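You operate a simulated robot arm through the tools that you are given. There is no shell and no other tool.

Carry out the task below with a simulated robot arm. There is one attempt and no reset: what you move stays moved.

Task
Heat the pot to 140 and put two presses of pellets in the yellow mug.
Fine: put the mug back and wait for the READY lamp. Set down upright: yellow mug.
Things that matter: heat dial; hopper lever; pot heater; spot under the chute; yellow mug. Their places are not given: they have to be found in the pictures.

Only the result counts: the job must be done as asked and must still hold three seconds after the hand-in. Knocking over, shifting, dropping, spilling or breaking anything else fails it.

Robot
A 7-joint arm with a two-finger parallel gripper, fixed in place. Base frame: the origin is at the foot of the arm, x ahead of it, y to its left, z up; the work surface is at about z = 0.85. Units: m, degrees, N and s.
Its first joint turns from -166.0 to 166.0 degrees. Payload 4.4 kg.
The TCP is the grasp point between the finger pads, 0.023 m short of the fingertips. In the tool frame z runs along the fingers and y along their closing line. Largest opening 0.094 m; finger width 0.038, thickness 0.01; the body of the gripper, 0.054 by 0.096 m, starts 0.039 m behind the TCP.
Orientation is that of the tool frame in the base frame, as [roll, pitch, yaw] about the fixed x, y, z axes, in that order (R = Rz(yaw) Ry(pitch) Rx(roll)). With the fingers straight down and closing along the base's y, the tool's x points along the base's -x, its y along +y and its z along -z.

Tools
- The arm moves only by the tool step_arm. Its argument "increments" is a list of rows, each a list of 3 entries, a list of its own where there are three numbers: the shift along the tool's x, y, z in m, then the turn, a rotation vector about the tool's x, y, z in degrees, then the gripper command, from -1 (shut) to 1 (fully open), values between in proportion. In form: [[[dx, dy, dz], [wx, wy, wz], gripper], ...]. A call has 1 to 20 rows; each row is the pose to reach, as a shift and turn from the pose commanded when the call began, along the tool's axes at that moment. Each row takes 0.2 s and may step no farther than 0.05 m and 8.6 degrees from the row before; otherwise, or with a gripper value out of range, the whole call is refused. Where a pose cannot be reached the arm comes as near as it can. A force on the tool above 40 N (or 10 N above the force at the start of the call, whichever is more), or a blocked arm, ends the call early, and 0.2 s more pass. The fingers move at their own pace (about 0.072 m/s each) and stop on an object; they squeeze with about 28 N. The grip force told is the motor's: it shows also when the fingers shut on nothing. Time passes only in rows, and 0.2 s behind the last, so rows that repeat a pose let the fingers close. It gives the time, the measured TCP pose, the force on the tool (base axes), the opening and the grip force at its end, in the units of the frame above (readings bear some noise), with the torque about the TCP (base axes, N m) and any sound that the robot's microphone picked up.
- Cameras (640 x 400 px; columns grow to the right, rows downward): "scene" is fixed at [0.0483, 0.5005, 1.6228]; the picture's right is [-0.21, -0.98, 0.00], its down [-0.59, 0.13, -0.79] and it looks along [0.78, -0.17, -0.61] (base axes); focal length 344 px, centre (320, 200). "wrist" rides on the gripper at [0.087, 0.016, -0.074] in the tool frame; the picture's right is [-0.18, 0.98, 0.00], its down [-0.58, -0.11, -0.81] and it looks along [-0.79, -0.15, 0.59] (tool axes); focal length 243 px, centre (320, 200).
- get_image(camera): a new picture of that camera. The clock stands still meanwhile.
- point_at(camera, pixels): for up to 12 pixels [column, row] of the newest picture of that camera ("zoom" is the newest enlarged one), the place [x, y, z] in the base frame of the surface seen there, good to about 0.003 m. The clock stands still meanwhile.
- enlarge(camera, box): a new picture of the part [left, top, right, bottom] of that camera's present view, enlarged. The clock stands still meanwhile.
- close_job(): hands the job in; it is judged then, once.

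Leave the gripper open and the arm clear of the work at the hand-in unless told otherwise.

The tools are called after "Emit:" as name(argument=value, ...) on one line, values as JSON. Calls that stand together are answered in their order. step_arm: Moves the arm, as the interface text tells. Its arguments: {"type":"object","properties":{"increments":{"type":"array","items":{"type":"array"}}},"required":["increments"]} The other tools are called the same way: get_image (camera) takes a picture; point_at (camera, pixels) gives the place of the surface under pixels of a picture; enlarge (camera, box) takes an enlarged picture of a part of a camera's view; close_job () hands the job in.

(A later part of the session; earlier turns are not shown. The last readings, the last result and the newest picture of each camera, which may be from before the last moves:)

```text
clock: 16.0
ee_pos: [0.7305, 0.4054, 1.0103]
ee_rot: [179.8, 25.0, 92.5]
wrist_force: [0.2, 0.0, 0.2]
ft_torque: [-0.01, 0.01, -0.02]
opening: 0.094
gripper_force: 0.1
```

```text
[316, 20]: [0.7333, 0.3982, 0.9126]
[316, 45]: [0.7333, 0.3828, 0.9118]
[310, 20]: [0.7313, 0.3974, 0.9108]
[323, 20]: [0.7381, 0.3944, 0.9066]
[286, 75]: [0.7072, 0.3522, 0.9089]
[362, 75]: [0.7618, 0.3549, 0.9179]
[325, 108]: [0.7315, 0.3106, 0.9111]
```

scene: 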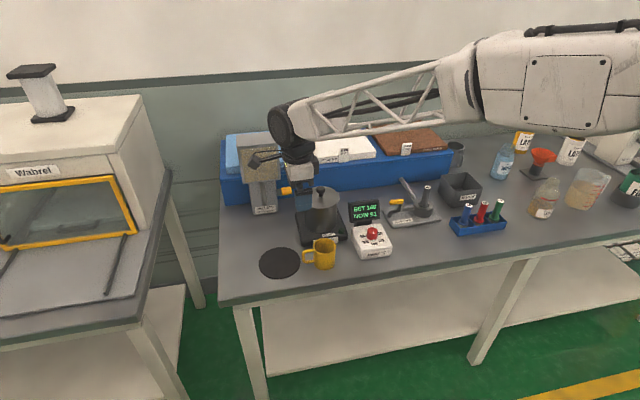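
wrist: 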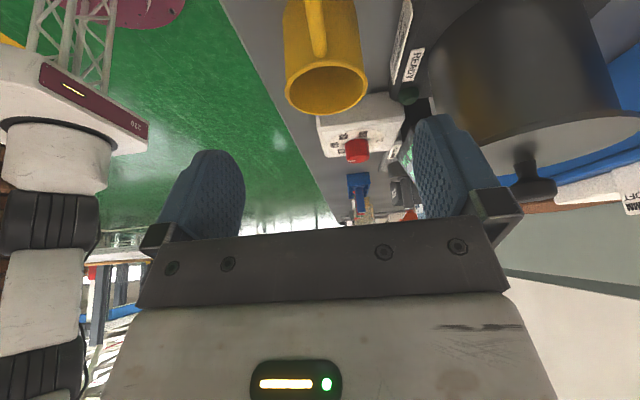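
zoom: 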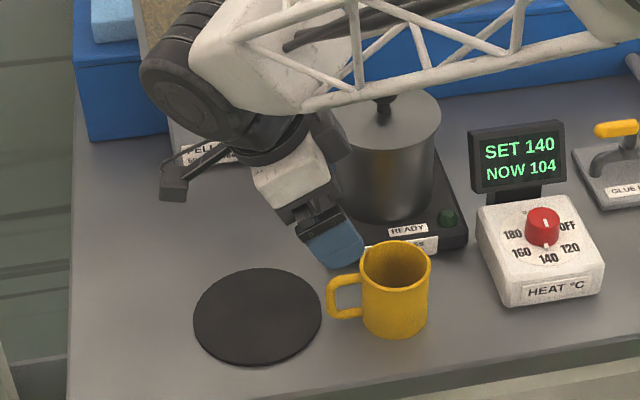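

The arm is clear of the pot. I'll descend to TCP (0.7335, 0.405, 0.892) around the handle, without gripping yet.

Emit:
step_arm(increments=[[[0.0124, 0.003, 0.0268], [0, 0, 0], 1], [[0.0248, 0.003, 0.0536], [0, 0, 0], 1], [[0.0371, 0.003, 0.0805], [0, 0, 0], 1], [[0.0495, 0.003, 0.1073], [0, 0, 0], 1], [[0.0495, 0.003, 0.1073], [0, 0, 0], 1]])

Emit:
get_image(camera="wrist")

Emit:
enlarge(camera="scene", box=[230, 180, 350, 290])

```text
clock: 17.2
ee_pos: [0.7335, 0.4025, 0.891]
ee_rot: [179.8, 25.0, 92.6]
wrist_force: [-0.1, 0.6, -0.1]
ft_torque: [-0.01, 0.03, 0.02]
opening: 0.0941
gripper_force: 0.0
```

```text
taken
```

wrist: 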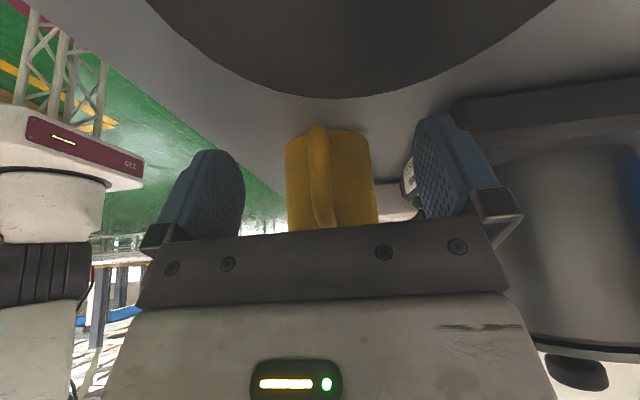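

```text
3.64 times, centred on (290, 235) of scene
```

zoom: 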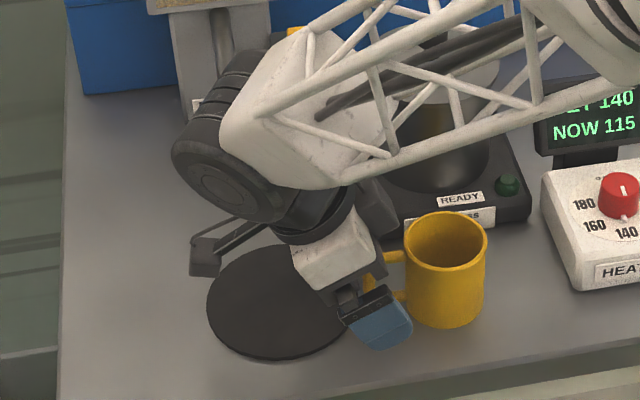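

The handle sits between the fingers at column ≈320. Now I'll close on it.

Emit:
step_arm(increments=[[[0, 0, 0], [0, 0, 0], 0.3], [[0, 0, 0], [0, 0, 0], -0.3], [[0, 0, 0], [0, 0, 0], -0.6], [[0, 0, 0], [0, 0, 0], -1], [[0, 0, 0], [0, 0, 0], -1], [[0, 0, 0], [0, 0, 0], -1], [[0, 0, 0], [0, 0, 0], -1]])

Emit:
get_image(camera="wrist")

Emit:
enlarge(camera="scene", box=[230, 180, 350, 290])

```text
clock: 18.8
ee_pos: [0.7345, 0.4018, 0.8917]
ee_rot: [179.9, 25.1, 92.6]
wrist_force: [0.8, 0.1, -0.4]
ft_torque: [0.01, 0.01, 0.01]
opening: 0.0091
gripper_force: 28.1
```

```text
taken
```

wrist: 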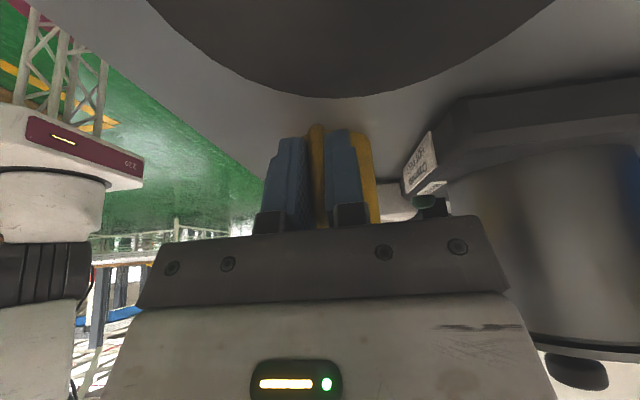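

```text
3.64 times, centred on (290, 235) of scene
```

zoom: 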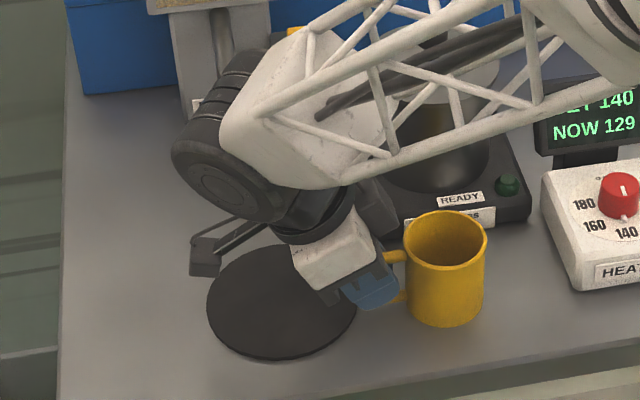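

The handle is held at opening 0.0091. I'll lift straight up 3 cm gently and check that the mug stays level.

Emit:
step_arm(increments=[[[-0.0021, 0, -0.0045], [0, 0, 0], -1], [[-0.0042, 0, -0.0091], [0, 0, 0], -1], [[-0.0085, 0, -0.0181], [0, 0, 0], -1], [[-0.0127, 0, -0.0272], [0, 0, 0], -1], [[-0.0127, 0, -0.0272], [0, 0, 0], -1]])

Emit:
enlarge(camera="scene", box=[230, 180, 350, 290])

Emit:
get_image(camera="wrist")

```text
clock: 20.0
ee_pos: [0.7334, 0.4036, 0.9224]
ee_rot: [179.9, 25.0, 92.6]
wrist_force: [0.4, -0.4, -0.9]
ft_torque: [0.01, 0.0, -0.02]
opening: 0.0094
gripper_force: 28.7
```

```text
3.64 times, centred on (290, 235) of scene
```

zoom: 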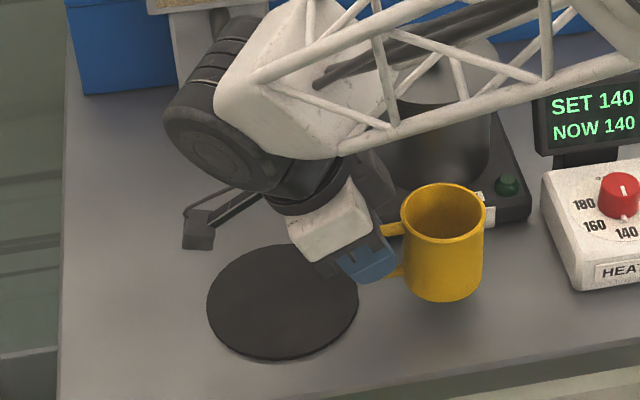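

```text
taken
```

wrist: 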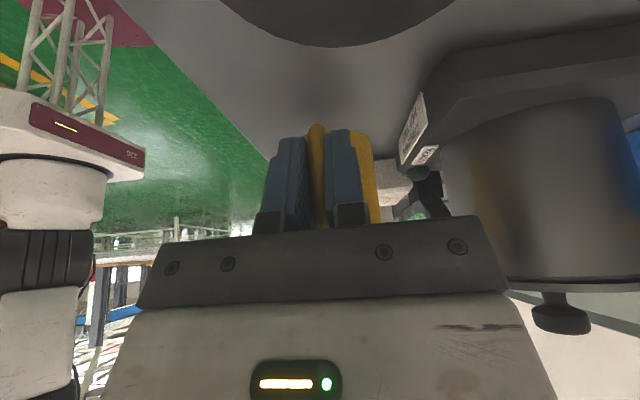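

The mug lifted level and the display already reads NOW 140. I'll move it 0.097 in +y, away from the pot and over the mat, before turning.

Emit:
step_arm(increments=[[[0.0221, -0.0023, -0.0103], [0, 0, 0], -1], [[0.0441, -0.0047, -0.0206], [0, 0, 0], -1], [[0.0662, -0.007, -0.0309], [0, 0, 0], -1], [[0.0883, -0.0093, -0.0412], [0, 0, 0], -1], [[0.0883, -0.0093, -0.0412], [0, 0, 0], -1]])

Emit:
get_image(camera="scene")

```text
clock: 21.2
ee_pos: [0.7208, 0.5015, 0.9219]
ee_rot: [179.9, 25.0, 92.5]
wrist_force: [-0.2, -0.8, -1.3]
ft_torque: [0.03, 0.01, 0.02]
opening: 0.0091
gripper_force: 28.1
```

```text
taken
```

scene: 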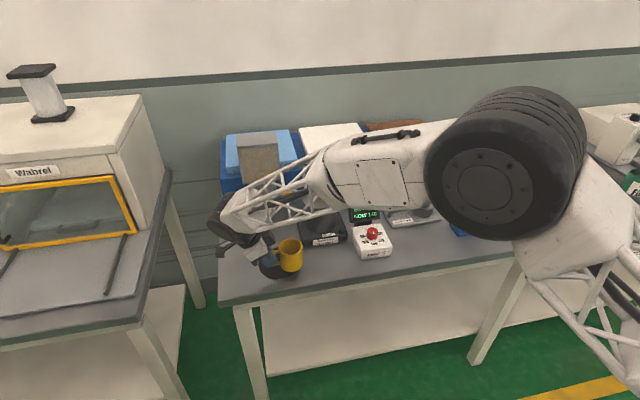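

The mug is clear of the pot. Now I'll turn it +44° about the vertical, half of the turn toward handle-facing-robot, keeping the tilt.

Emit:
step_arm(increments=[[[0, 0, 0], [-2.307, 0, -4.948], -1], [[0, 0, 0], [-4.614, 0, -9.896], -1], [[0, 0, 0], [-6.921, 0, -14.844], -1], [[0, 0, 0], [-9.228, 0, -19.792], -1], [[0, 0, 0], [-11.535, 0, -24.74], -1], [[0, 0, 0], [-13.842, 0, -29.688], -1], [[0, 0, 0], [-16.149, 0, -34.636], -1], [[0, 0, 0], [-18.456, 0, -39.584], -1]])

Emit:
get_image(camera="scene")

```text
clock: 23.0
ee_pos: [0.7201, 0.5011, 0.9213]
ee_rot: [179.8, 25.1, 136.3]
wrist_force: [-0.1, -0.2, -1.5]
ft_torque: [0.01, 0.02, 0.0]
opening: 0.0091
gripper_force: 28.4
```

```text
taken
```

scene: 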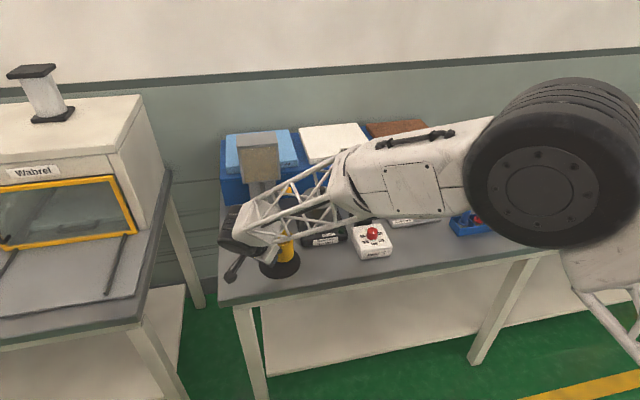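

The turn is going as planned. I'll check the forearm's height before finishing it.

Emit:
point_at(camera="scene", pixels=[[330, 175], [300, 215], [345, 215], [430, 215], [250, 225], [230, 240], [234, 270], [400, 150]])

Emit:
step_arm(increments=[[[0, 0, 0], [-2.307, 0, -4.948], -1], [[0, 0, 0], [-4.614, 0, -9.896], -1], [[0, 0, 0], [-6.921, 0, -14.844], -1], [[0, 0, 0], [-9.228, 0, -19.792], -1], [[0, 0, 0], [-11.535, 0, -24.74], -1], [[0, 0, 0], [-13.842, 0, -29.688], -1], [[0, 0, 0], [-16.149, 0, -34.636], -1], [[0, 0, 0], [-18.456, 0, -39.584], -1], [[0, 0, 0], [-18.456, 0, -39.584], -1]])

Emit:
get_image(camera="scene")

Emit:
get_image(camera="wrist")

```text
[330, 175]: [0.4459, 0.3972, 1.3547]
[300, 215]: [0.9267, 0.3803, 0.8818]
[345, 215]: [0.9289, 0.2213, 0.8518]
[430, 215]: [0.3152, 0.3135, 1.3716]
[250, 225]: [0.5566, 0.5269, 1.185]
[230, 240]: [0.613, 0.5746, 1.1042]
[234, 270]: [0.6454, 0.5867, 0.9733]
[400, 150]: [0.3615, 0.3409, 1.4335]
```

```text
clock: 25.0
ee_pos: [0.7212, 0.502, 0.9216]
ee_rot: [180.0, 25.1, 179.8]
wrist_force: [-0.4, -0.5, -0.2]
ft_torque: [-0.01, 0.03, 0.0]
opening: 0.0095
gripper_force: 28.1
```

```text
taken
```

scene: 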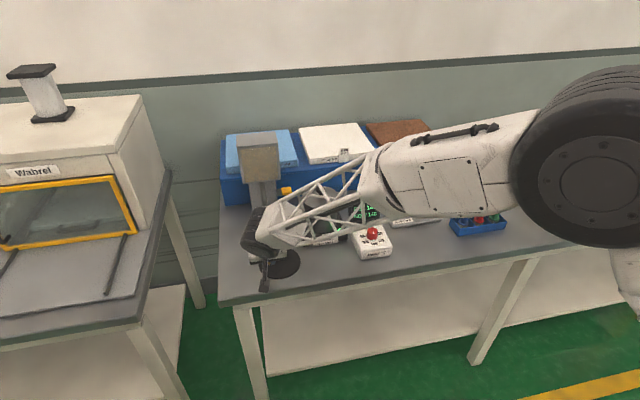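

```text
taken
```

wrist: 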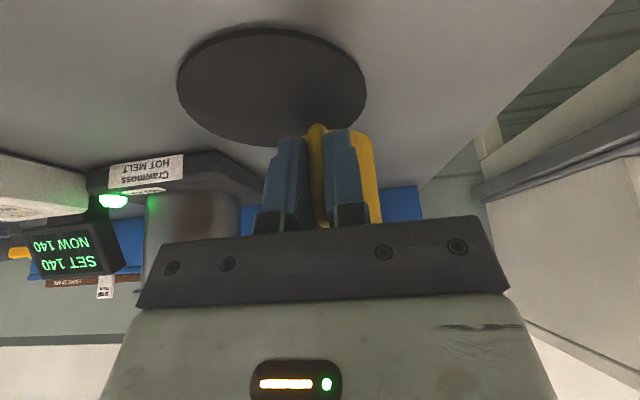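

The READY lamp is lit green with SET 140 / NOW 140. The handle now faces the robot. I'll move the mug forward under the chute, keeping the rim at about 0.934, below the mouth at 0.955.

Emit:
step_arm(increments=[[[-0.0211, -0.0013, 0.0099], [0, 0, 0], -1], [[-0.0423, -0.0027, 0.0197], [0, 0, 0], -1], [[-0.0634, -0.004, 0.0296], [0, 0, 0], -1], [[-0.0818, -0.0057, 0.0435], [0, 0, 0], -1], [[-0.0818, -0.0057, 0.0435], [0, 0, 0], -1]])

Emit:
get_image(camera="scene")

Emit:
get_image(camera="wrist")

```text
clock: 26.2
ee_pos: [0.8121, 0.4946, 0.9176]
ee_rot: [-180.0, 25.1, 180.0]
wrist_force: [-0.8, -0.1, -0.9]
ft_torque: [0.02, 0.03, 0.01]
opening: 0.0092
gripper_force: 28.2
```

```text
taken
```

scene: 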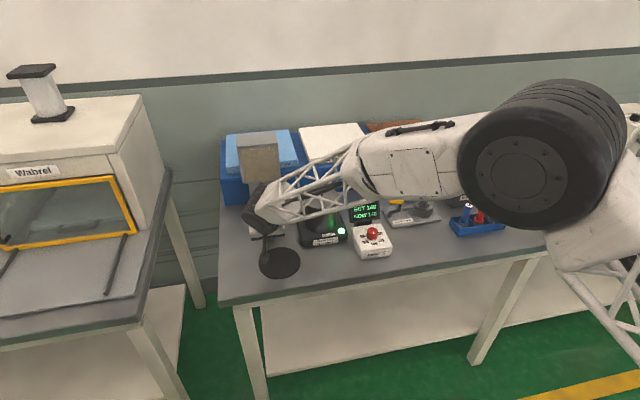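

```text
taken
```

wrist: 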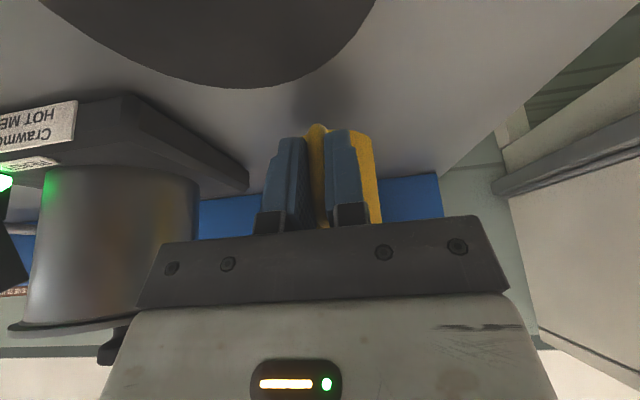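

Position is (0.812, 0.495, 0.918) with nothing touching. I'll do the last stretch under the chute mouth to TCP (0.858, 0.493, 0.907).

Emit:
step_arm(increments=[[[-0.0121, -0.0008, 0.0091], [0, 0, 0], -1], [[-0.0242, -0.0017, 0.0183], [0, 0, 0], -1], [[-0.0363, -0.0025, 0.0274], [0, 0, 0], -1], [[-0.0363, -0.0025, 0.0274], [0, 0, 0], -1], [[-0.0363, -0.0025, 0.0274], [0, 0, 0], -1]])

Emit:
get_image(camera="scene")

Emit:
enlarge(camera="scene", box=[220, 130, 320, 280])

```text
clock: 27.4
ee_pos: [0.8572, 0.4915, 0.9085]
ee_rot: [-180.0, 25.1, 179.9]
wrist_force: [-1.0, -0.4, -0.3]
ft_torque: [0.01, 0.0, -0.03]
opening: 0.0093
gripper_force: 27.7
```

```text
taken
```

scene: 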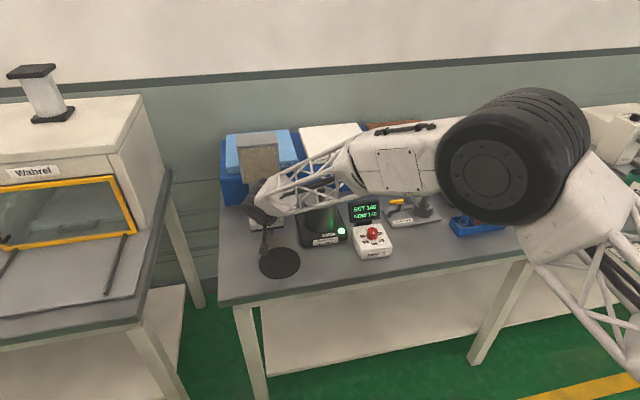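

```text
2.67 times, centred on (270, 205) of scene
```

zoom: 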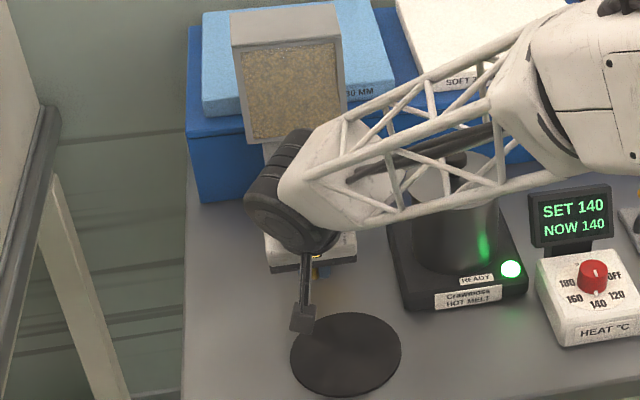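

Reached with no contact forces. I'll lower the mug about 15 mm onto the bench in small steps.

Emit:
step_arm(increments=[[[0.0021, 0, 0.0045], [0, 0, 0], -1], [[0.0042, 0, 0.0091], [0, 0, 0], -1], [[0.0059, 0, 0.0127], [0, 0, 0], -1], [[0.0063, 0, 0.0136], [0, 0, 0], -1], [[0.0063, 0, 0.0136], [0, 0, 0], -1]])

```text
clock: 28.6
ee_pos: [0.8578, 0.4943, 0.8942]
ee_rot: [179.9, 25.3, 180.0]
wrist_force: [0.5, -0.7, -0.4]
ft_torque: [-0.01, 0.01, 0.01]
opening: 0.0093
gripper_force: 28.0
```

There is no table contact yet, so I'll lower another 2 mm.

Emit:
step_arm(increments=[[[0.0004, 0, 0.0009], [0, 0, 0], -1], [[0.0008, 0, 0.0018], [0, 0, 0], -1], [[0.0008, 0, 0.0018], [0, 0, 0], -1]])

```text
clock: 29.4
ee_pos: [0.8576, 0.4932, 0.8922]
ee_rot: [179.9, 25.2, 179.8]
wrist_force: [0.7, 0.5, 14.5]
ft_torque: [-0.22, -0.63, -0.04]
opening: 0.0094
gripper_force: 28.0
```

The mug is on the bench, with 14.5 N contact. I'll ease up 1 mm, open the fingers and back out along the tool axis.

Emit:
step_arm(increments=[[[-0.0004, 0, -0.0009], [0, 0, 0], -1], [[-0.0004, 0, -0.0009], [0, 0, 0], -0.5], [[-0.0004, 0, -0.0009], [0, 0, 0], 0.2], [[-0.0004, 0, -0.0009], [0, 0, 0], 0.8], [[-0.0004, 0, -0.0009], [0, 0, 0], 1], [[-0.0004, 0, -0.0009], [0, 0, 0], 1], [[0, 0, -0.03], [0, 0, 0], 1], [[0, 0, -0.07], [0, 0, 0], 1], [[0, 0, -0.11], [0, 0, 0], 1], [[0, 0, -0.15], [0, 0, 0], 1]])

Emit:
get_image(camera="wrist")

Emit:
get_image(camera="scene")

```text
clock: 31.6
ee_pos: [0.7945, 0.4913, 1.0263]
ee_rot: [180.0, 25.1, 179.9]
wrist_force: [-0.3, -0.7, -0.7]
ft_torque: [-0.01, -0.03, -0.03]
opening: 0.0942
gripper_force: 0.1
```

```text
taken
```

wrist: 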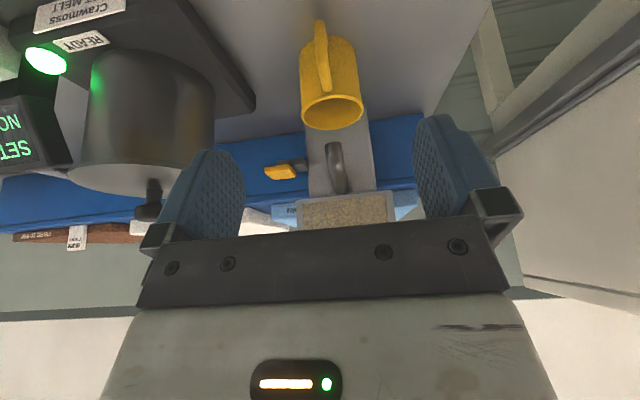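

```text
taken
```

scene: 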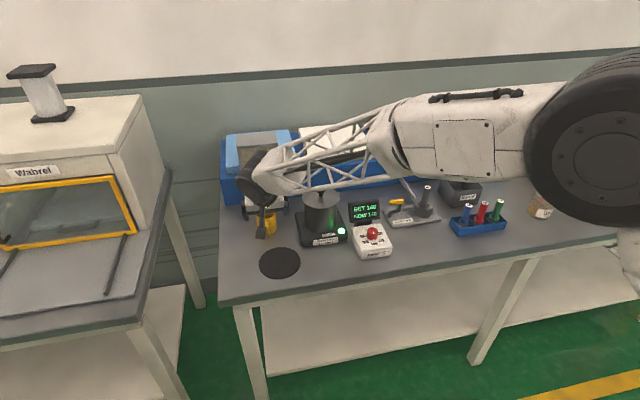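

The mug is standing under the chute. I'll enlarge the wrist view and measure the rim and chute.

Emit:
enlarge(camera="wrist", box=[250, 10, 400, 230])

Emit:
point_at(camera="wrist", pixels=[[302, 112], [361, 112], [331, 96], [333, 129], [321, 40], [322, 70], [332, 150], [333, 165], [337, 188], [327, 165], [340, 165], [336, 143]])

Emit:
point_at(camera="wrist", pixels=[[280, 171], [266, 171], [293, 172], [280, 178], [280, 166], [300, 163]])

```text
1.82 times, centred on (325, 120) of wrist
```

zoom: 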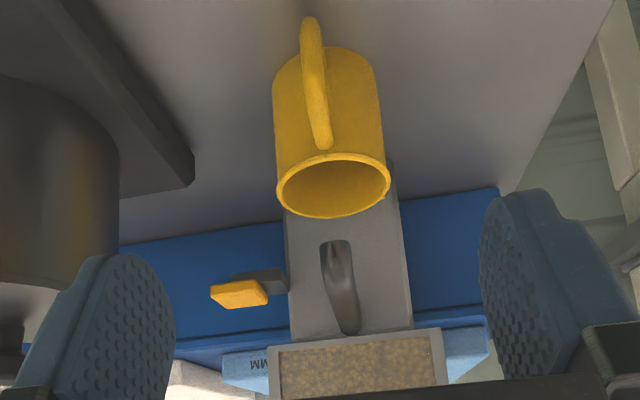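

```text
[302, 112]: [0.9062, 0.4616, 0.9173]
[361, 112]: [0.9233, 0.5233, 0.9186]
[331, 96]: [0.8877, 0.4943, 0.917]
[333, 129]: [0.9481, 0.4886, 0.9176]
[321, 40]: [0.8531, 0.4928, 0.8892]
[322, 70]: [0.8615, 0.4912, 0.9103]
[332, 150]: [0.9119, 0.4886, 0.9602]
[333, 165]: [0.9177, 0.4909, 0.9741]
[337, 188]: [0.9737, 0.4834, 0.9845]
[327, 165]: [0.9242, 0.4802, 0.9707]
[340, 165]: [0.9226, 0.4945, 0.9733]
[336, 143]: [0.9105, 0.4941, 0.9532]
```

```text
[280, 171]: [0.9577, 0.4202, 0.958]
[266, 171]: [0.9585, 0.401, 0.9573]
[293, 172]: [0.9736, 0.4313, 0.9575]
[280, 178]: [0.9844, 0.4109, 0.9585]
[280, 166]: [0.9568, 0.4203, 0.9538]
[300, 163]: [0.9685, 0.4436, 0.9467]
```

The mug centre is (0.918, 0.492) and the chute mouth about (0.92, 0.489), well aligned. For the lever I'll close the fingers, raise, shift to y≈0.41 and tilt to 40°, so the gripper body stays clear of the bin face.

Emit:
step_arm(increments=[[[-0.007, -0.027, -0.0151], [0, -5, 0], 0], [[-0.0141, -0.054, -0.0302], [0, -10, 0], -1], [[-0.0211, -0.081, -0.0453], [0, -15, 0], -1], [[-0.0211, -0.081, -0.0453], [0, -15, 0], -1], [[-0.0211, -0.081, -0.0453], [0, -15, 0], -1]])

Emit:
get_image(camera="wrist")

Emit:
get_image(camera="scene")

```text
clock: 32.8
ee_pos: [0.7938, 0.4126, 1.078]
ee_rot: [179.9, 40.1, 179.8]
wrist_force: [0.4, -0.8, 0.2]
ft_torque: [0.02, 0.0, -0.02]
opening: 0.0
gripper_force: 28.1
```

```text
taken
```

wrist: 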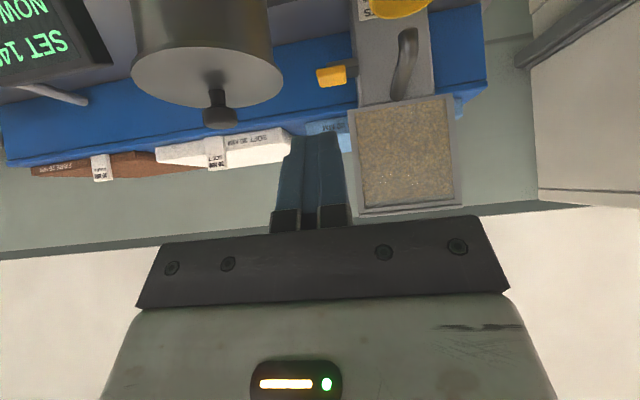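

```text
taken
```

scene: 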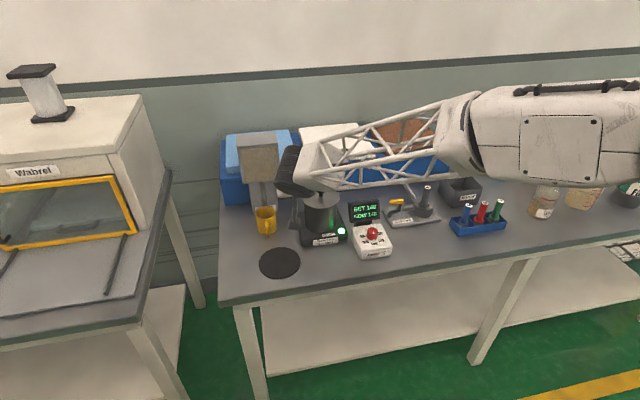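

The fingers are shut, and the lever knob shows at (331, 75) in the wrist picture. I'll measure it again from this closer view.

Emit:
point_at(camera="wrist", pixels=[[318, 75], [331, 75], [345, 75], [331, 84], [331, 68], [345, 66], [320, 84], [352, 65], [408, 60], [403, 95]])

Emit:
enlarge(camera="wrist", box=[280, 20, 440, 140])

Emit:
enlarge(camera="scene", box=[230, 170, 330, 260])

```text
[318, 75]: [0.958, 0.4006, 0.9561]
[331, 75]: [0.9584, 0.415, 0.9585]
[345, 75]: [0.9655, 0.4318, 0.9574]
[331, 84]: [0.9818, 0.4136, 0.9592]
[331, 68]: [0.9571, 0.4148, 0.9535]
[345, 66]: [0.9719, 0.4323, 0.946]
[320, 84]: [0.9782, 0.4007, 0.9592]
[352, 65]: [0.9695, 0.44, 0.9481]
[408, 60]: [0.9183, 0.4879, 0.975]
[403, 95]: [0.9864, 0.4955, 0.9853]
```

```text
3.33 times, centred on (360, 80) of wrist
```

zoom: 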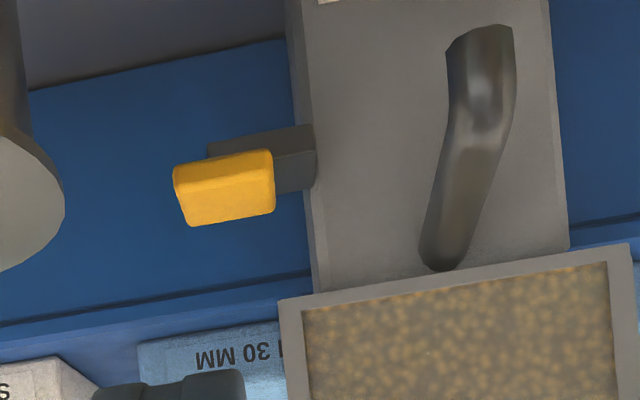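

```text
4.44 times, centred on (280, 215) of scene
```

zoom: 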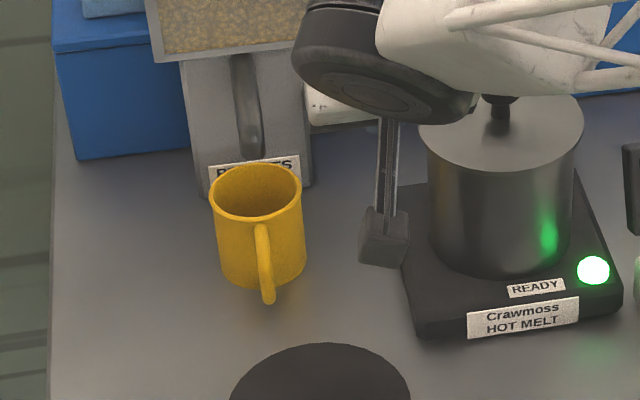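

The knob spans x 0.957–0.984, y 0.400–0.432, with its top at z 0.959. I'll move the shut fingertips above it, TCP (0.970, 0.413, 1.03).

Emit:
step_arm(increments=[[[-0.0208, 0, 0.03], [0, 0, 0], -1], [[-0.0416, 0, 0.06], [0, 0, 0], -1], [[-0.0623, 0, 0.09], [0, 0, 0], -1], [[-0.0831, 0, 0.12], [0, 0, 0], -1], [[-0.1039, 0, 0.15], [0, 0, 0], -1], [[-0.1039, 0, 0.15], [0, 0, 0], -1], [[-0.1039, 0, 0.15], [0, 0, 0], -1]])

Emit:
get_image(camera="wrist")

Emit:
enlarge(camera="scene", box=[220, 130, 340, 260])

```text
clock: 34.4
ee_pos: [0.9691, 0.4119, 1.0319]
ee_rot: [179.9, 40.1, 179.8]
wrist_force: [0.0, -0.3, 0.7]
ft_torque: [-0.02, 0.01, -0.01]
opening: 0.0
gripper_force: 28.3
```

```text
taken
```

wrist: 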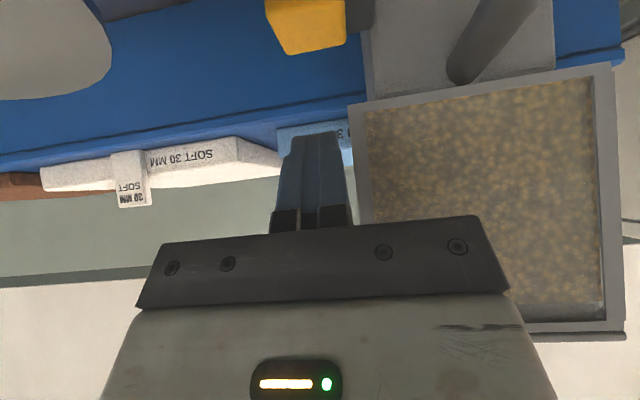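

```text
3.08 times, centred on (280, 195) of scene
```

zoom: 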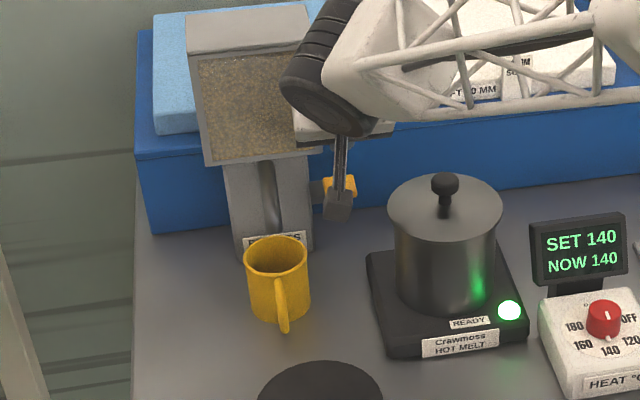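

The fingertips are above the knob with clear space to the bin. I'll press down slowly: to contact, then about 15 mm further, reading force and sound.

Emit:
step_arm(increments=[[[0.0129, 0, 0.0153], [0, 0, 0], -1], [[0.0244, 0, 0.0291], [0, 0, 0], -1], [[0.0283, 0, 0.0337], [0, 0, 0], -1], [[0.0315, 0, 0.0375], [0, 0, 0], -1], [[0.0347, 0, 0.0414], [0, 0, 0], -1], [[0.0379, 0, 0.0452], [0, 0, 0], -1]])

Emit:
get_image(camera="scene")

Emit:
enlarge(camera="scene", box=[235, 160, 315, 250])

```text
clock: 35.8
ee_pos: [0.9688, 0.4116, 0.9717]
ee_rot: [179.9, 40.1, 179.9]
wrist_force: [1.2, -2.2, 5.8]
ft_torque: [-0.06, -0.04, 0.02]
opening: 0.0
gripper_force: 27.7
heard: click
```

```text
taken
```

scene: 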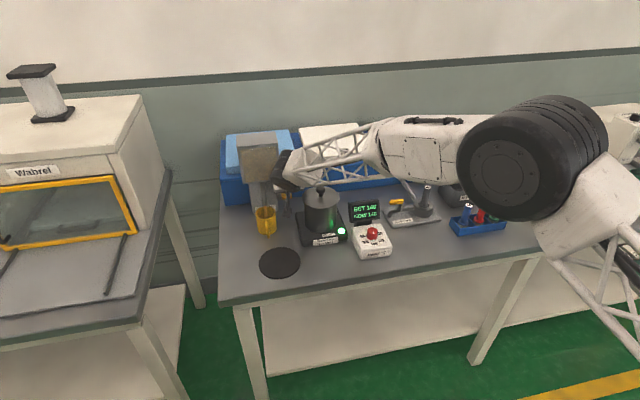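

```text
4.44 times, centred on (275, 205) of scene
```

zoom: 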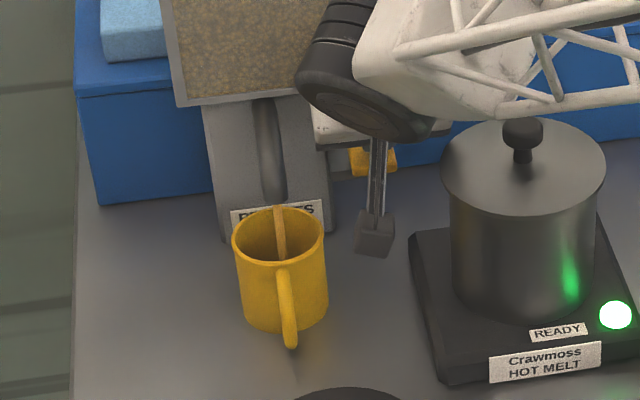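

A click was heard and a stream of pellets is falling into the mug, so that's press one. I'll lift off and wait for the flow to end.

Emit:
step_arm(increments=[[[-0.0145, 0, -0.0172], [0, 0, 0], -1], [[-0.0289, 0, -0.0345], [0, 0, 0], -1], [[-0.0289, 0, -0.0345], [0, 0, 0], -1], [[-0.0289, 0, -0.0345], [0, 0, 0], -1], [[-0.0289, 0, -0.0345], [0, 0, 0], -1], [[-0.0289, 0, -0.0345], [0, 0, 0], -1], [[-0.0289, 0, -0.0345], [0, 0, 0], -1], [[-0.0289, 0, -0.0345], [0, 0, 0], -1]])

Emit:
enlarge(camera="scene", box=[235, 160, 315, 250])

Emit:
get_image(camera="wrist")

```text
clock: 37.6
ee_pos: [0.969, 0.4106, 1.0148]
ee_rot: [179.8, 40.1, 179.8]
wrist_force: [0.4, 0.1, -0.1]
ft_torque: [0.0, -0.03, -0.01]
opening: 0.0003
gripper_force: 28.1
```

```text
4.44 times, centred on (275, 205) of scene
```

zoom: 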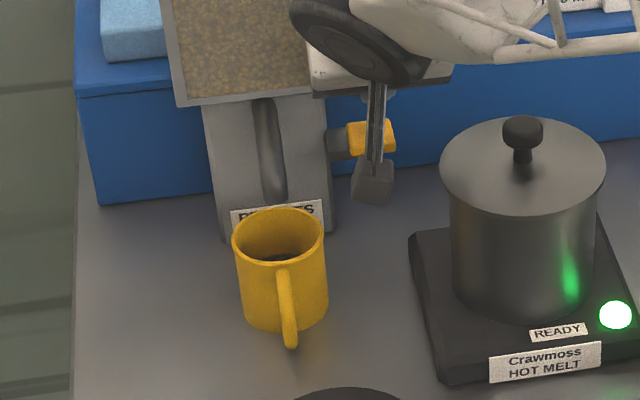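

```text
taken
```

wrist: 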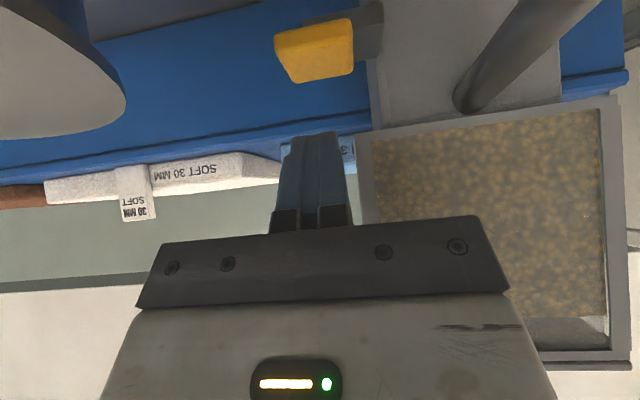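

The flow stopped, the lever is back up and some pellets are in the mug. Now the second press, to the same depth, followed at once by lifting off and waiting.

Emit:
step_arm(increments=[[[0.0129, 0, 0.0153], [0, 0, 0], -1], [[0.0193, 0, 0.023], [0, 0, 0], -1], [[0.0241, 0, 0.0287], [0, 0, 0], -1], [[0.0289, 0, 0.0345], [0, 0, 0], -1], [[0.0289, 0, 0.0345], [0, 0, 0], -1]])

Emit:
enlarge(camera="scene", box=[235, 160, 315, 250])

```text
clock: 38.8
ee_pos: [0.9699, 0.4125, 0.9692]
ee_rot: [179.9, 40.2, 179.8]
wrist_force: [-2.9, 1.1, 6.2]
ft_torque: [0.05, 0.06, 0.0]
opening: 0.0
gripper_force: 28.0
heard: click
```

```text
4.44 times, centred on (275, 205) of scene
```

zoom: 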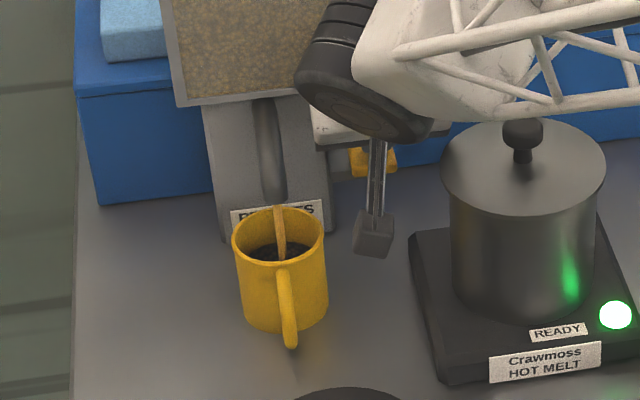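

Second click, and pellets are flowing again. I'll lift off, go straight back up and wait for the flow to end.

Emit:
step_arm(increments=[[[-0.0145, 0, -0.0172], [0, 0, 0], -1], [[-0.0289, 0, -0.0345], [0, 0, 0], -1], [[-0.0418, 0, -0.0498], [0, 0, 0], -1], [[-0.0418, 0, -0.0498], [0, 0, 0], -1], [[-0.0418, 0, -0.0498], [0, 0, 0], -1], [[-0.0418, 0, -0.0498], [0, 0, 0], -1], [[-0.0418, 0, -0.0498], [0, 0, 0], -1], [[-0.0418, 0, -0.0498], [0, 0, 0], -1], [[-0.0418, 0, -0.0498], [0, 0, 0], -1]])

Emit:
enlarge(camera="scene", box=[235, 160, 315, 250])

```text
clock: 40.8
ee_pos: [0.9706, 0.4119, 1.0344]
ee_rot: [179.9, 40.1, 179.8]
wrist_force: [-0.3, 0.1, 0.1]
ft_torque: [-0.06, 0.01, -0.01]
opening: 0.0
gripper_force: 28.1
```

```text
4.44 times, centred on (275, 205) of scene
```

zoom: 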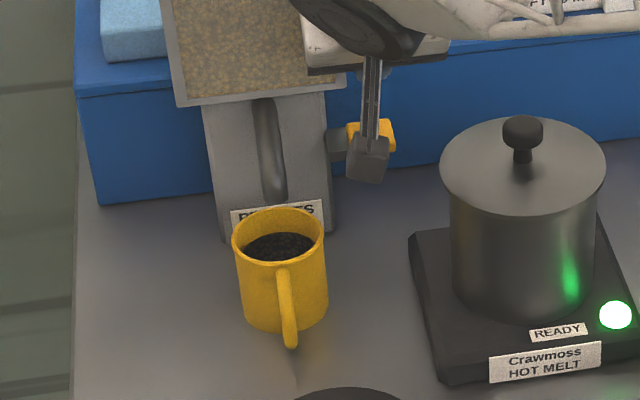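

Both doses are in and the flow has ended, with the mug about two-thirds full. I'll retreat the way I came.

Emit:
step_arm(increments=[[[0.0208, 0, -0.03], [0, 0, 0], -1], [[0.0416, 0, -0.06], [0, 0, 0], -1], [[0.0623, 0, -0.09], [0, 0, 0], -1], [[0.0831, 0, -0.12], [0, 0, 0], -1], [[0.1039, 0, -0.15], [0, 0, 0], -1], [[0.1039, 0, -0.15], [0, 0, 0], -1]])

```text
clock: 42.2
ee_pos: [0.7929, 0.4095, 1.0833]
ee_rot: [-180.0, 40.2, 179.9]
wrist_force: [0.7, 0.1, 0.4]
ft_torque: [0.01, -0.02, -0.01]
opening: 0.0004
gripper_force: 28.0
```

Clear of the lever. I'll return to the standoff behind the mug handle: tilt back to 25°, gripper open, y≈0.492.

Emit:
step_arm(increments=[[[0.0085, 0.027, 0.0101], [0, 5, 0], 0], [[0.0227, 0.054, 0.027], [0, 10, 0], 1], [[0.0341, 0.081, 0.0406], [0, 15, 0], 1], [[0.0341, 0.081, 0.0406], [0, 15, 0], 1], [[0.0341, 0.081, 0.0406], [0, 15, 0], 1]])

Emit:
get_image(camera="wrist")

Emit:
point_at(camera="wrist", pixels=[[321, 40], [321, 55], [321, 70], [322, 30], [302, 112], [361, 112], [333, 129]])

```text
clock: 43.4
ee_pos: [0.7933, 0.4921, 1.0288]
ee_rot: [-180.0, 25.1, 179.9]
wrist_force: [-0.2, 0.4, 0.4]
ft_torque: [0.01, -0.01, -0.02]
opening: 0.0939
gripper_force: 0.1
```

```text
taken
```

wrist: 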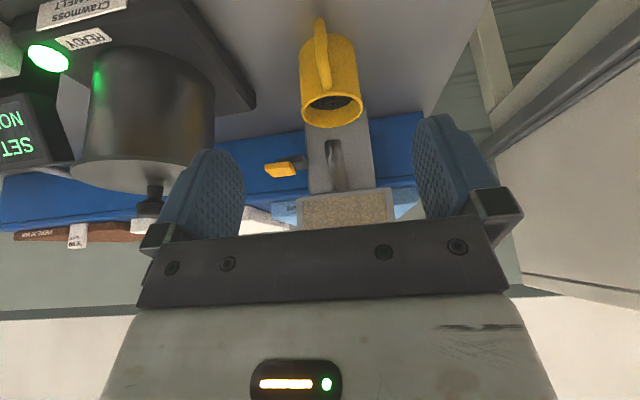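

```text
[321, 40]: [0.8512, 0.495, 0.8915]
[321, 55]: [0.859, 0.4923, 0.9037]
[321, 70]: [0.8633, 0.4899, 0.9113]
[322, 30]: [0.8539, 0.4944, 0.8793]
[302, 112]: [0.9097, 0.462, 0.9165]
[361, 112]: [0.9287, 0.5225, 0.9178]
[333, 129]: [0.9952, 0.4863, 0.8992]
```

The handle is still at y≈0.493. I'll advance about 0.15 along the tool axis back to the same grasp pose, then close.

Emit:
step_arm(increments=[[[0, 0.0008, 0.04], [0, 0, 0], 1], [[0, 0.0008, 0.08], [0, 0, 0], 1], [[0, 0.0008, 0.115], [0, 0, 0], 1], [[0, 0.0008, 0.14], [0, 0, 0], 1], [[-0.0005, 0.0008, 0.1495], [0, 0, 0], 1], [[-0.0005, 0.0008, 0.1495], [0, 0, 0], 1]])

Emit:
get_image(camera="wrist")

```text
clock: 44.8
ee_pos: [0.8578, 0.4937, 0.8945]
ee_rot: [-180.0, 25.2, 179.9]
wrist_force: [-0.2, -0.9, -0.4]
ft_torque: [-0.02, 0.02, 0.02]
opening: 0.0939
gripper_force: 0.0
```

```text
taken
```

wrist: 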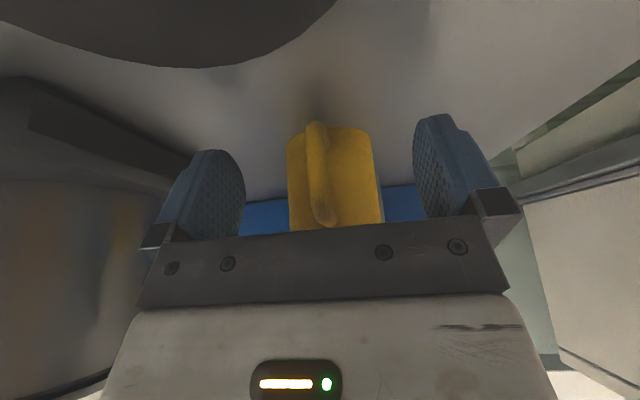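

The handle is between the fingers at column ≈318. Closing gently.

Emit:
step_arm(increments=[[[0, 0, 0], [0, 0, 0], 0.3], [[0, 0, 0], [0, 0, 0], -0.3], [[0, 0, 0], [0, 0, 0], -0.6], [[0, 0, 0], [0, 0, 0], -1], [[0, 0, 0], [0, 0, 0], -1], [[0, 0, 0], [0, 0, 0], -1], [[0, 0, 0], [0, 0, 0], -1]])

```text
clock: 46.4
ee_pos: [0.8582, 0.4943, 0.8948]
ee_rot: [-180.0, 25.1, 179.9]
wrist_force: [-1.0, -0.3, 0.2]
ft_torque: [0.02, 0.0, -0.05]
opening: 0.0093
gripper_force: 28.0
```

The handle is held at 0.0093. I'll lift 14 mm, then back the mug out from under the chute slowly to x≈0.72.

Emit:
step_arm(increments=[[[-0.003, 0, -0.0063], [0, 0, 0], -1], [[-0.0059, 0, -0.0127], [0, 0, 0], -1], [[0.0068, 0.001, -0.0208], [0, 0, 0], -1], [[0.0192, 0.002, -0.0299], [0, 0, 0], -1], [[0.0309, 0.0025, -0.0403], [0, 0, 0], -1], [[0.0483, 0.004, -0.0502], [0, 0, 0], -1], [[0.0658, 0.005, -0.0599], [0, 0, 0], -1], [[0.0836, 0.006, -0.0693], [0, 0, 0], -1], [[0.1013, 0.007, -0.0786], [0, 0, 0], -1], [[0.1126, 0.007, -0.0839], [0, 0, 0], -1], [[0.1126, 0.007, -0.0839], [0, 0, 0], -1]])

Emit:
get_image(camera="scene")

Emit:
get_image(camera="wrist")

```text
clock: 48.8
ee_pos: [0.7198, 0.4999, 0.9228]
ee_rot: [179.9, 25.1, 179.9]
wrist_force: [-0.1, 0.1, -1.1]
ft_torque: [-0.02, 0.07, 0.01]
opening: 0.0092
gripper_force: 28.5
```

```text
taken
```

scene: 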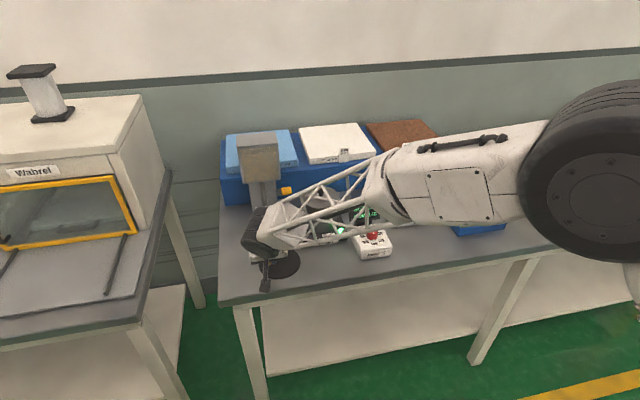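

```text
taken
```

wrist: 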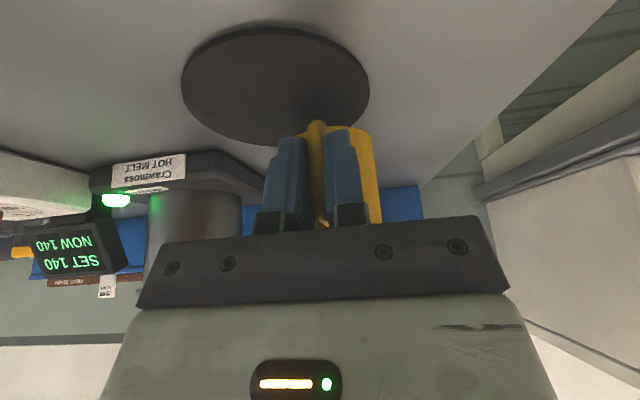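

Out clear and the mug is level. I'll turn it back −87.4° about the vertical to its original orientation, keeping the tilt.

Emit:
step_arm(increments=[[[0, 0, 0], [1.2, 0, 2.574], -1], [[0, 0, 0], [3.507, 0, 7.522], -1], [[0, 0, 0], [5.814, 0, 12.47], -1], [[0, 0, 0], [8.121, 0, 17.418], -1], [[0, 0, 0], [10.428, 0, 22.366], -1], [[0, 0, 0], [12.735, 0, 27.314], -1], [[0, 0, 0], [15.042, 0, 32.262], -1], [[0, 0, 0], [17.349, 0, 37.21], -1], [[0, 0, 0], [19.656, 0, 42.158], -1], [[0, 0, 0], [21.963, 0, 47.106], -1], [[0, 0, 0], [24.27, 0, 52.054], -1], [[0, 0, 0], [26.577, 0, 57.002], -1], [[0, 0, 0], [28.884, 0, 61.95], -1], [[0, 0, 0], [31.191, 0, 66.898], -1], [[0, 0, 0], [33.498, 0, 71.846], -1], [[0, 0, 0], [35.805, 0, 76.794], -1], [[0, 0, 0], [36.912, 0, 79.168], -1], [[0, 0, 0], [36.912, 0, 79.168], -1]])

Emit:
get_image(camera="scene")

Emit:
enlarge(camera="scene", box=[230, 200, 400, 290])

```text
clock: 52.6
ee_pos: [0.7197, 0.5016, 0.9214]
ee_rot: [179.8, 24.9, 92.3]
wrist_force: [0.0, 0.0, -0.6]
ft_torque: [0.06, -0.01, 0.02]
opening: 0.0092
gripper_force: 27.5
```

```text
taken
```

scene: 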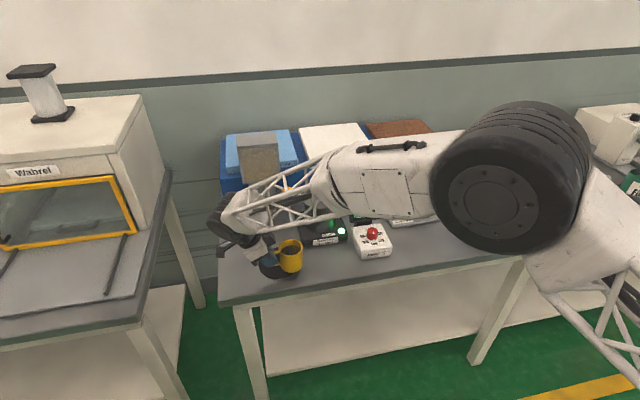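

```text
3.76 times, centred on (315, 245) of scene
```

zoom: 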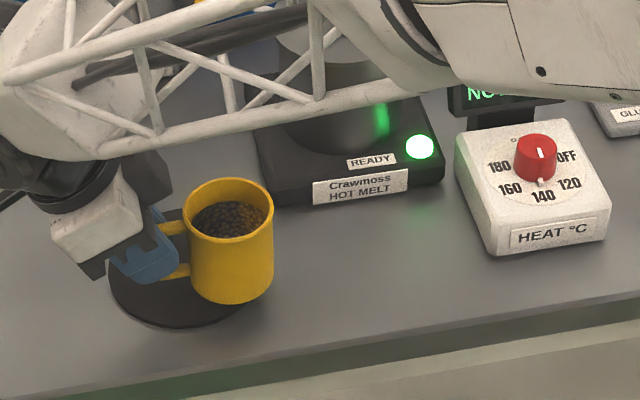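

The pellets are safely in the mug and the orientation is restored. I'll move it back in −y above its starting spot.

Emit:
step_arm(increments=[[[-0.0181, 0.0018, 0.0084], [0, 0, 0], -1], [[-0.0362, 0.0037, 0.0169], [0, 0, 0], -1], [[-0.0544, 0.0055, 0.0253], [0, 0, 0], -1], [[-0.0725, 0.0074, 0.0338], [0, 0, 0], -1], [[-0.0906, 0.0092, 0.0422], [0, 0, 0], -1], [[-0.0906, 0.0092, 0.0422], [0, 0, 0], -1]])

Emit:
enlarge(camera="scene", box=[230, 180, 350, 290])

```text
clock: 54.0
ee_pos: [0.7343, 0.4015, 0.9247]
ee_rot: [179.8, 25.0, 92.6]
wrist_force: [-0.7, -0.1, -0.5]
ft_torque: [0.09, 0.01, 0.03]
opening: 0.0092
gripper_force: 28.4
```

```text
3.64 times, centred on (290, 235) of scene
```

zoom: 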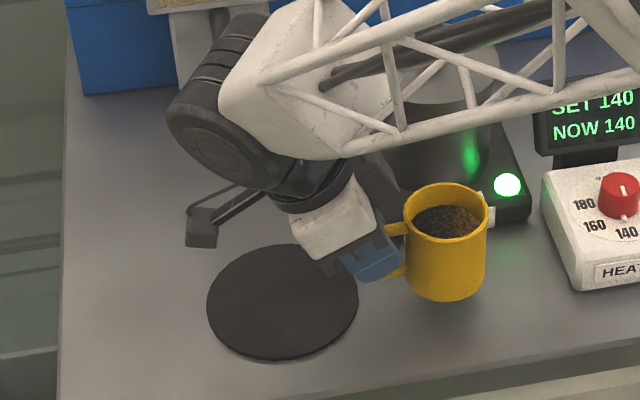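

This matches the earlier lifted view. I'll lower 26 mm, then feel for the bench in small steps.

Emit:
step_arm(increments=[[[0.0034, 0, 0.0072], [0, 0, 0], -1], [[0.0068, 0, 0.0145], [0, 0, 0], -1], [[0.0093, 0, 0.0199], [0, 0, 0], -1], [[0.011, 0, 0.0236], [0, 0, 0], -1], [[0.011, 0, 0.0236], [0, 0, 0], -1]])

```text
clock: 55.2
ee_pos: [0.7335, 0.4022, 0.8962]
ee_rot: [179.8, 25.0, 92.5]
wrist_force: [-0.4, 0.3, -1.8]
ft_torque: [0.01, -0.03, 0.0]
opening: 0.0093
gripper_force: 27.9
```

No contact yet at z≈0.896. Lowering 2 mm more.

Emit:
step_arm(increments=[[[0.0004, 0, 0.0009], [0, 0, 0], -1], [[0.0008, 0, 0.0018], [0, 0, 0], -1], [[0.0008, 0, 0.0018], [0, 0, 0], -1]])

```text
clock: 56.0
ee_pos: [0.7331, 0.4007, 0.8951]
ee_rot: [179.8, 24.9, 92.5]
wrist_force: [0.3, 1.3, 4.4]
ft_torque: [-0.32, 0.06, 0.01]
opening: 0.0092
gripper_force: 27.8
```

Light contact of 4.4 N. I'll go half a millimetre lower, then release gradually and back out along the tool axis.

Emit:
step_arm(increments=[[[0.0002, 0, 0.0005], [0, 0, 0], -1], [[0.0002, 0, 0.0005], [0, 0, 0], -0.6], [[0.0002, 0, 0.0005], [0, 0, 0], 0.2], [[0.0002, 0, 0.0005], [0, 0, 0], 0.8], [[0.0002, 0, 0.0005], [0, 0, 0], 1], [[0.0002, 0, 0.0005], [0, 0, 0], 1], [[0, 0, -0.02], [0, 0, 0], 1], [[0, 0, -0.05], [0, 0, 0], 1], [[0, 0, -0.09], [0, 0, 0], 1], [[0, 0, -0.13], [0, 0, 0], 1], [[0, 0, -0.17], [0, 0, 0], 1]])

Emit:
get_image(camera="scene")

Emit:
enlarge(camera="scene", box=[230, 180, 400, 290])

```text
clock: 58.4
ee_pos: [0.729, 0.4725, 1.0479]
ee_rot: [179.9, 25.0, 92.5]
wrist_force: [-0.4, 0.2, 1.1]
ft_torque: [0.01, 0.02, -0.01]
opening: 0.094
gripper_force: 0.0
```

```text
taken
```

scene: 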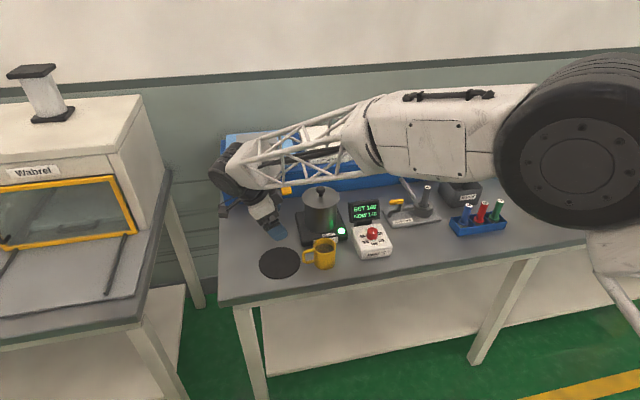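

```text
3.64 times, centred on (315, 235) of scene
```

zoom: 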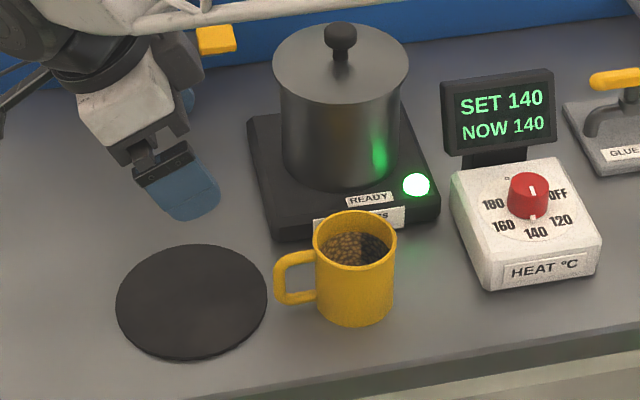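

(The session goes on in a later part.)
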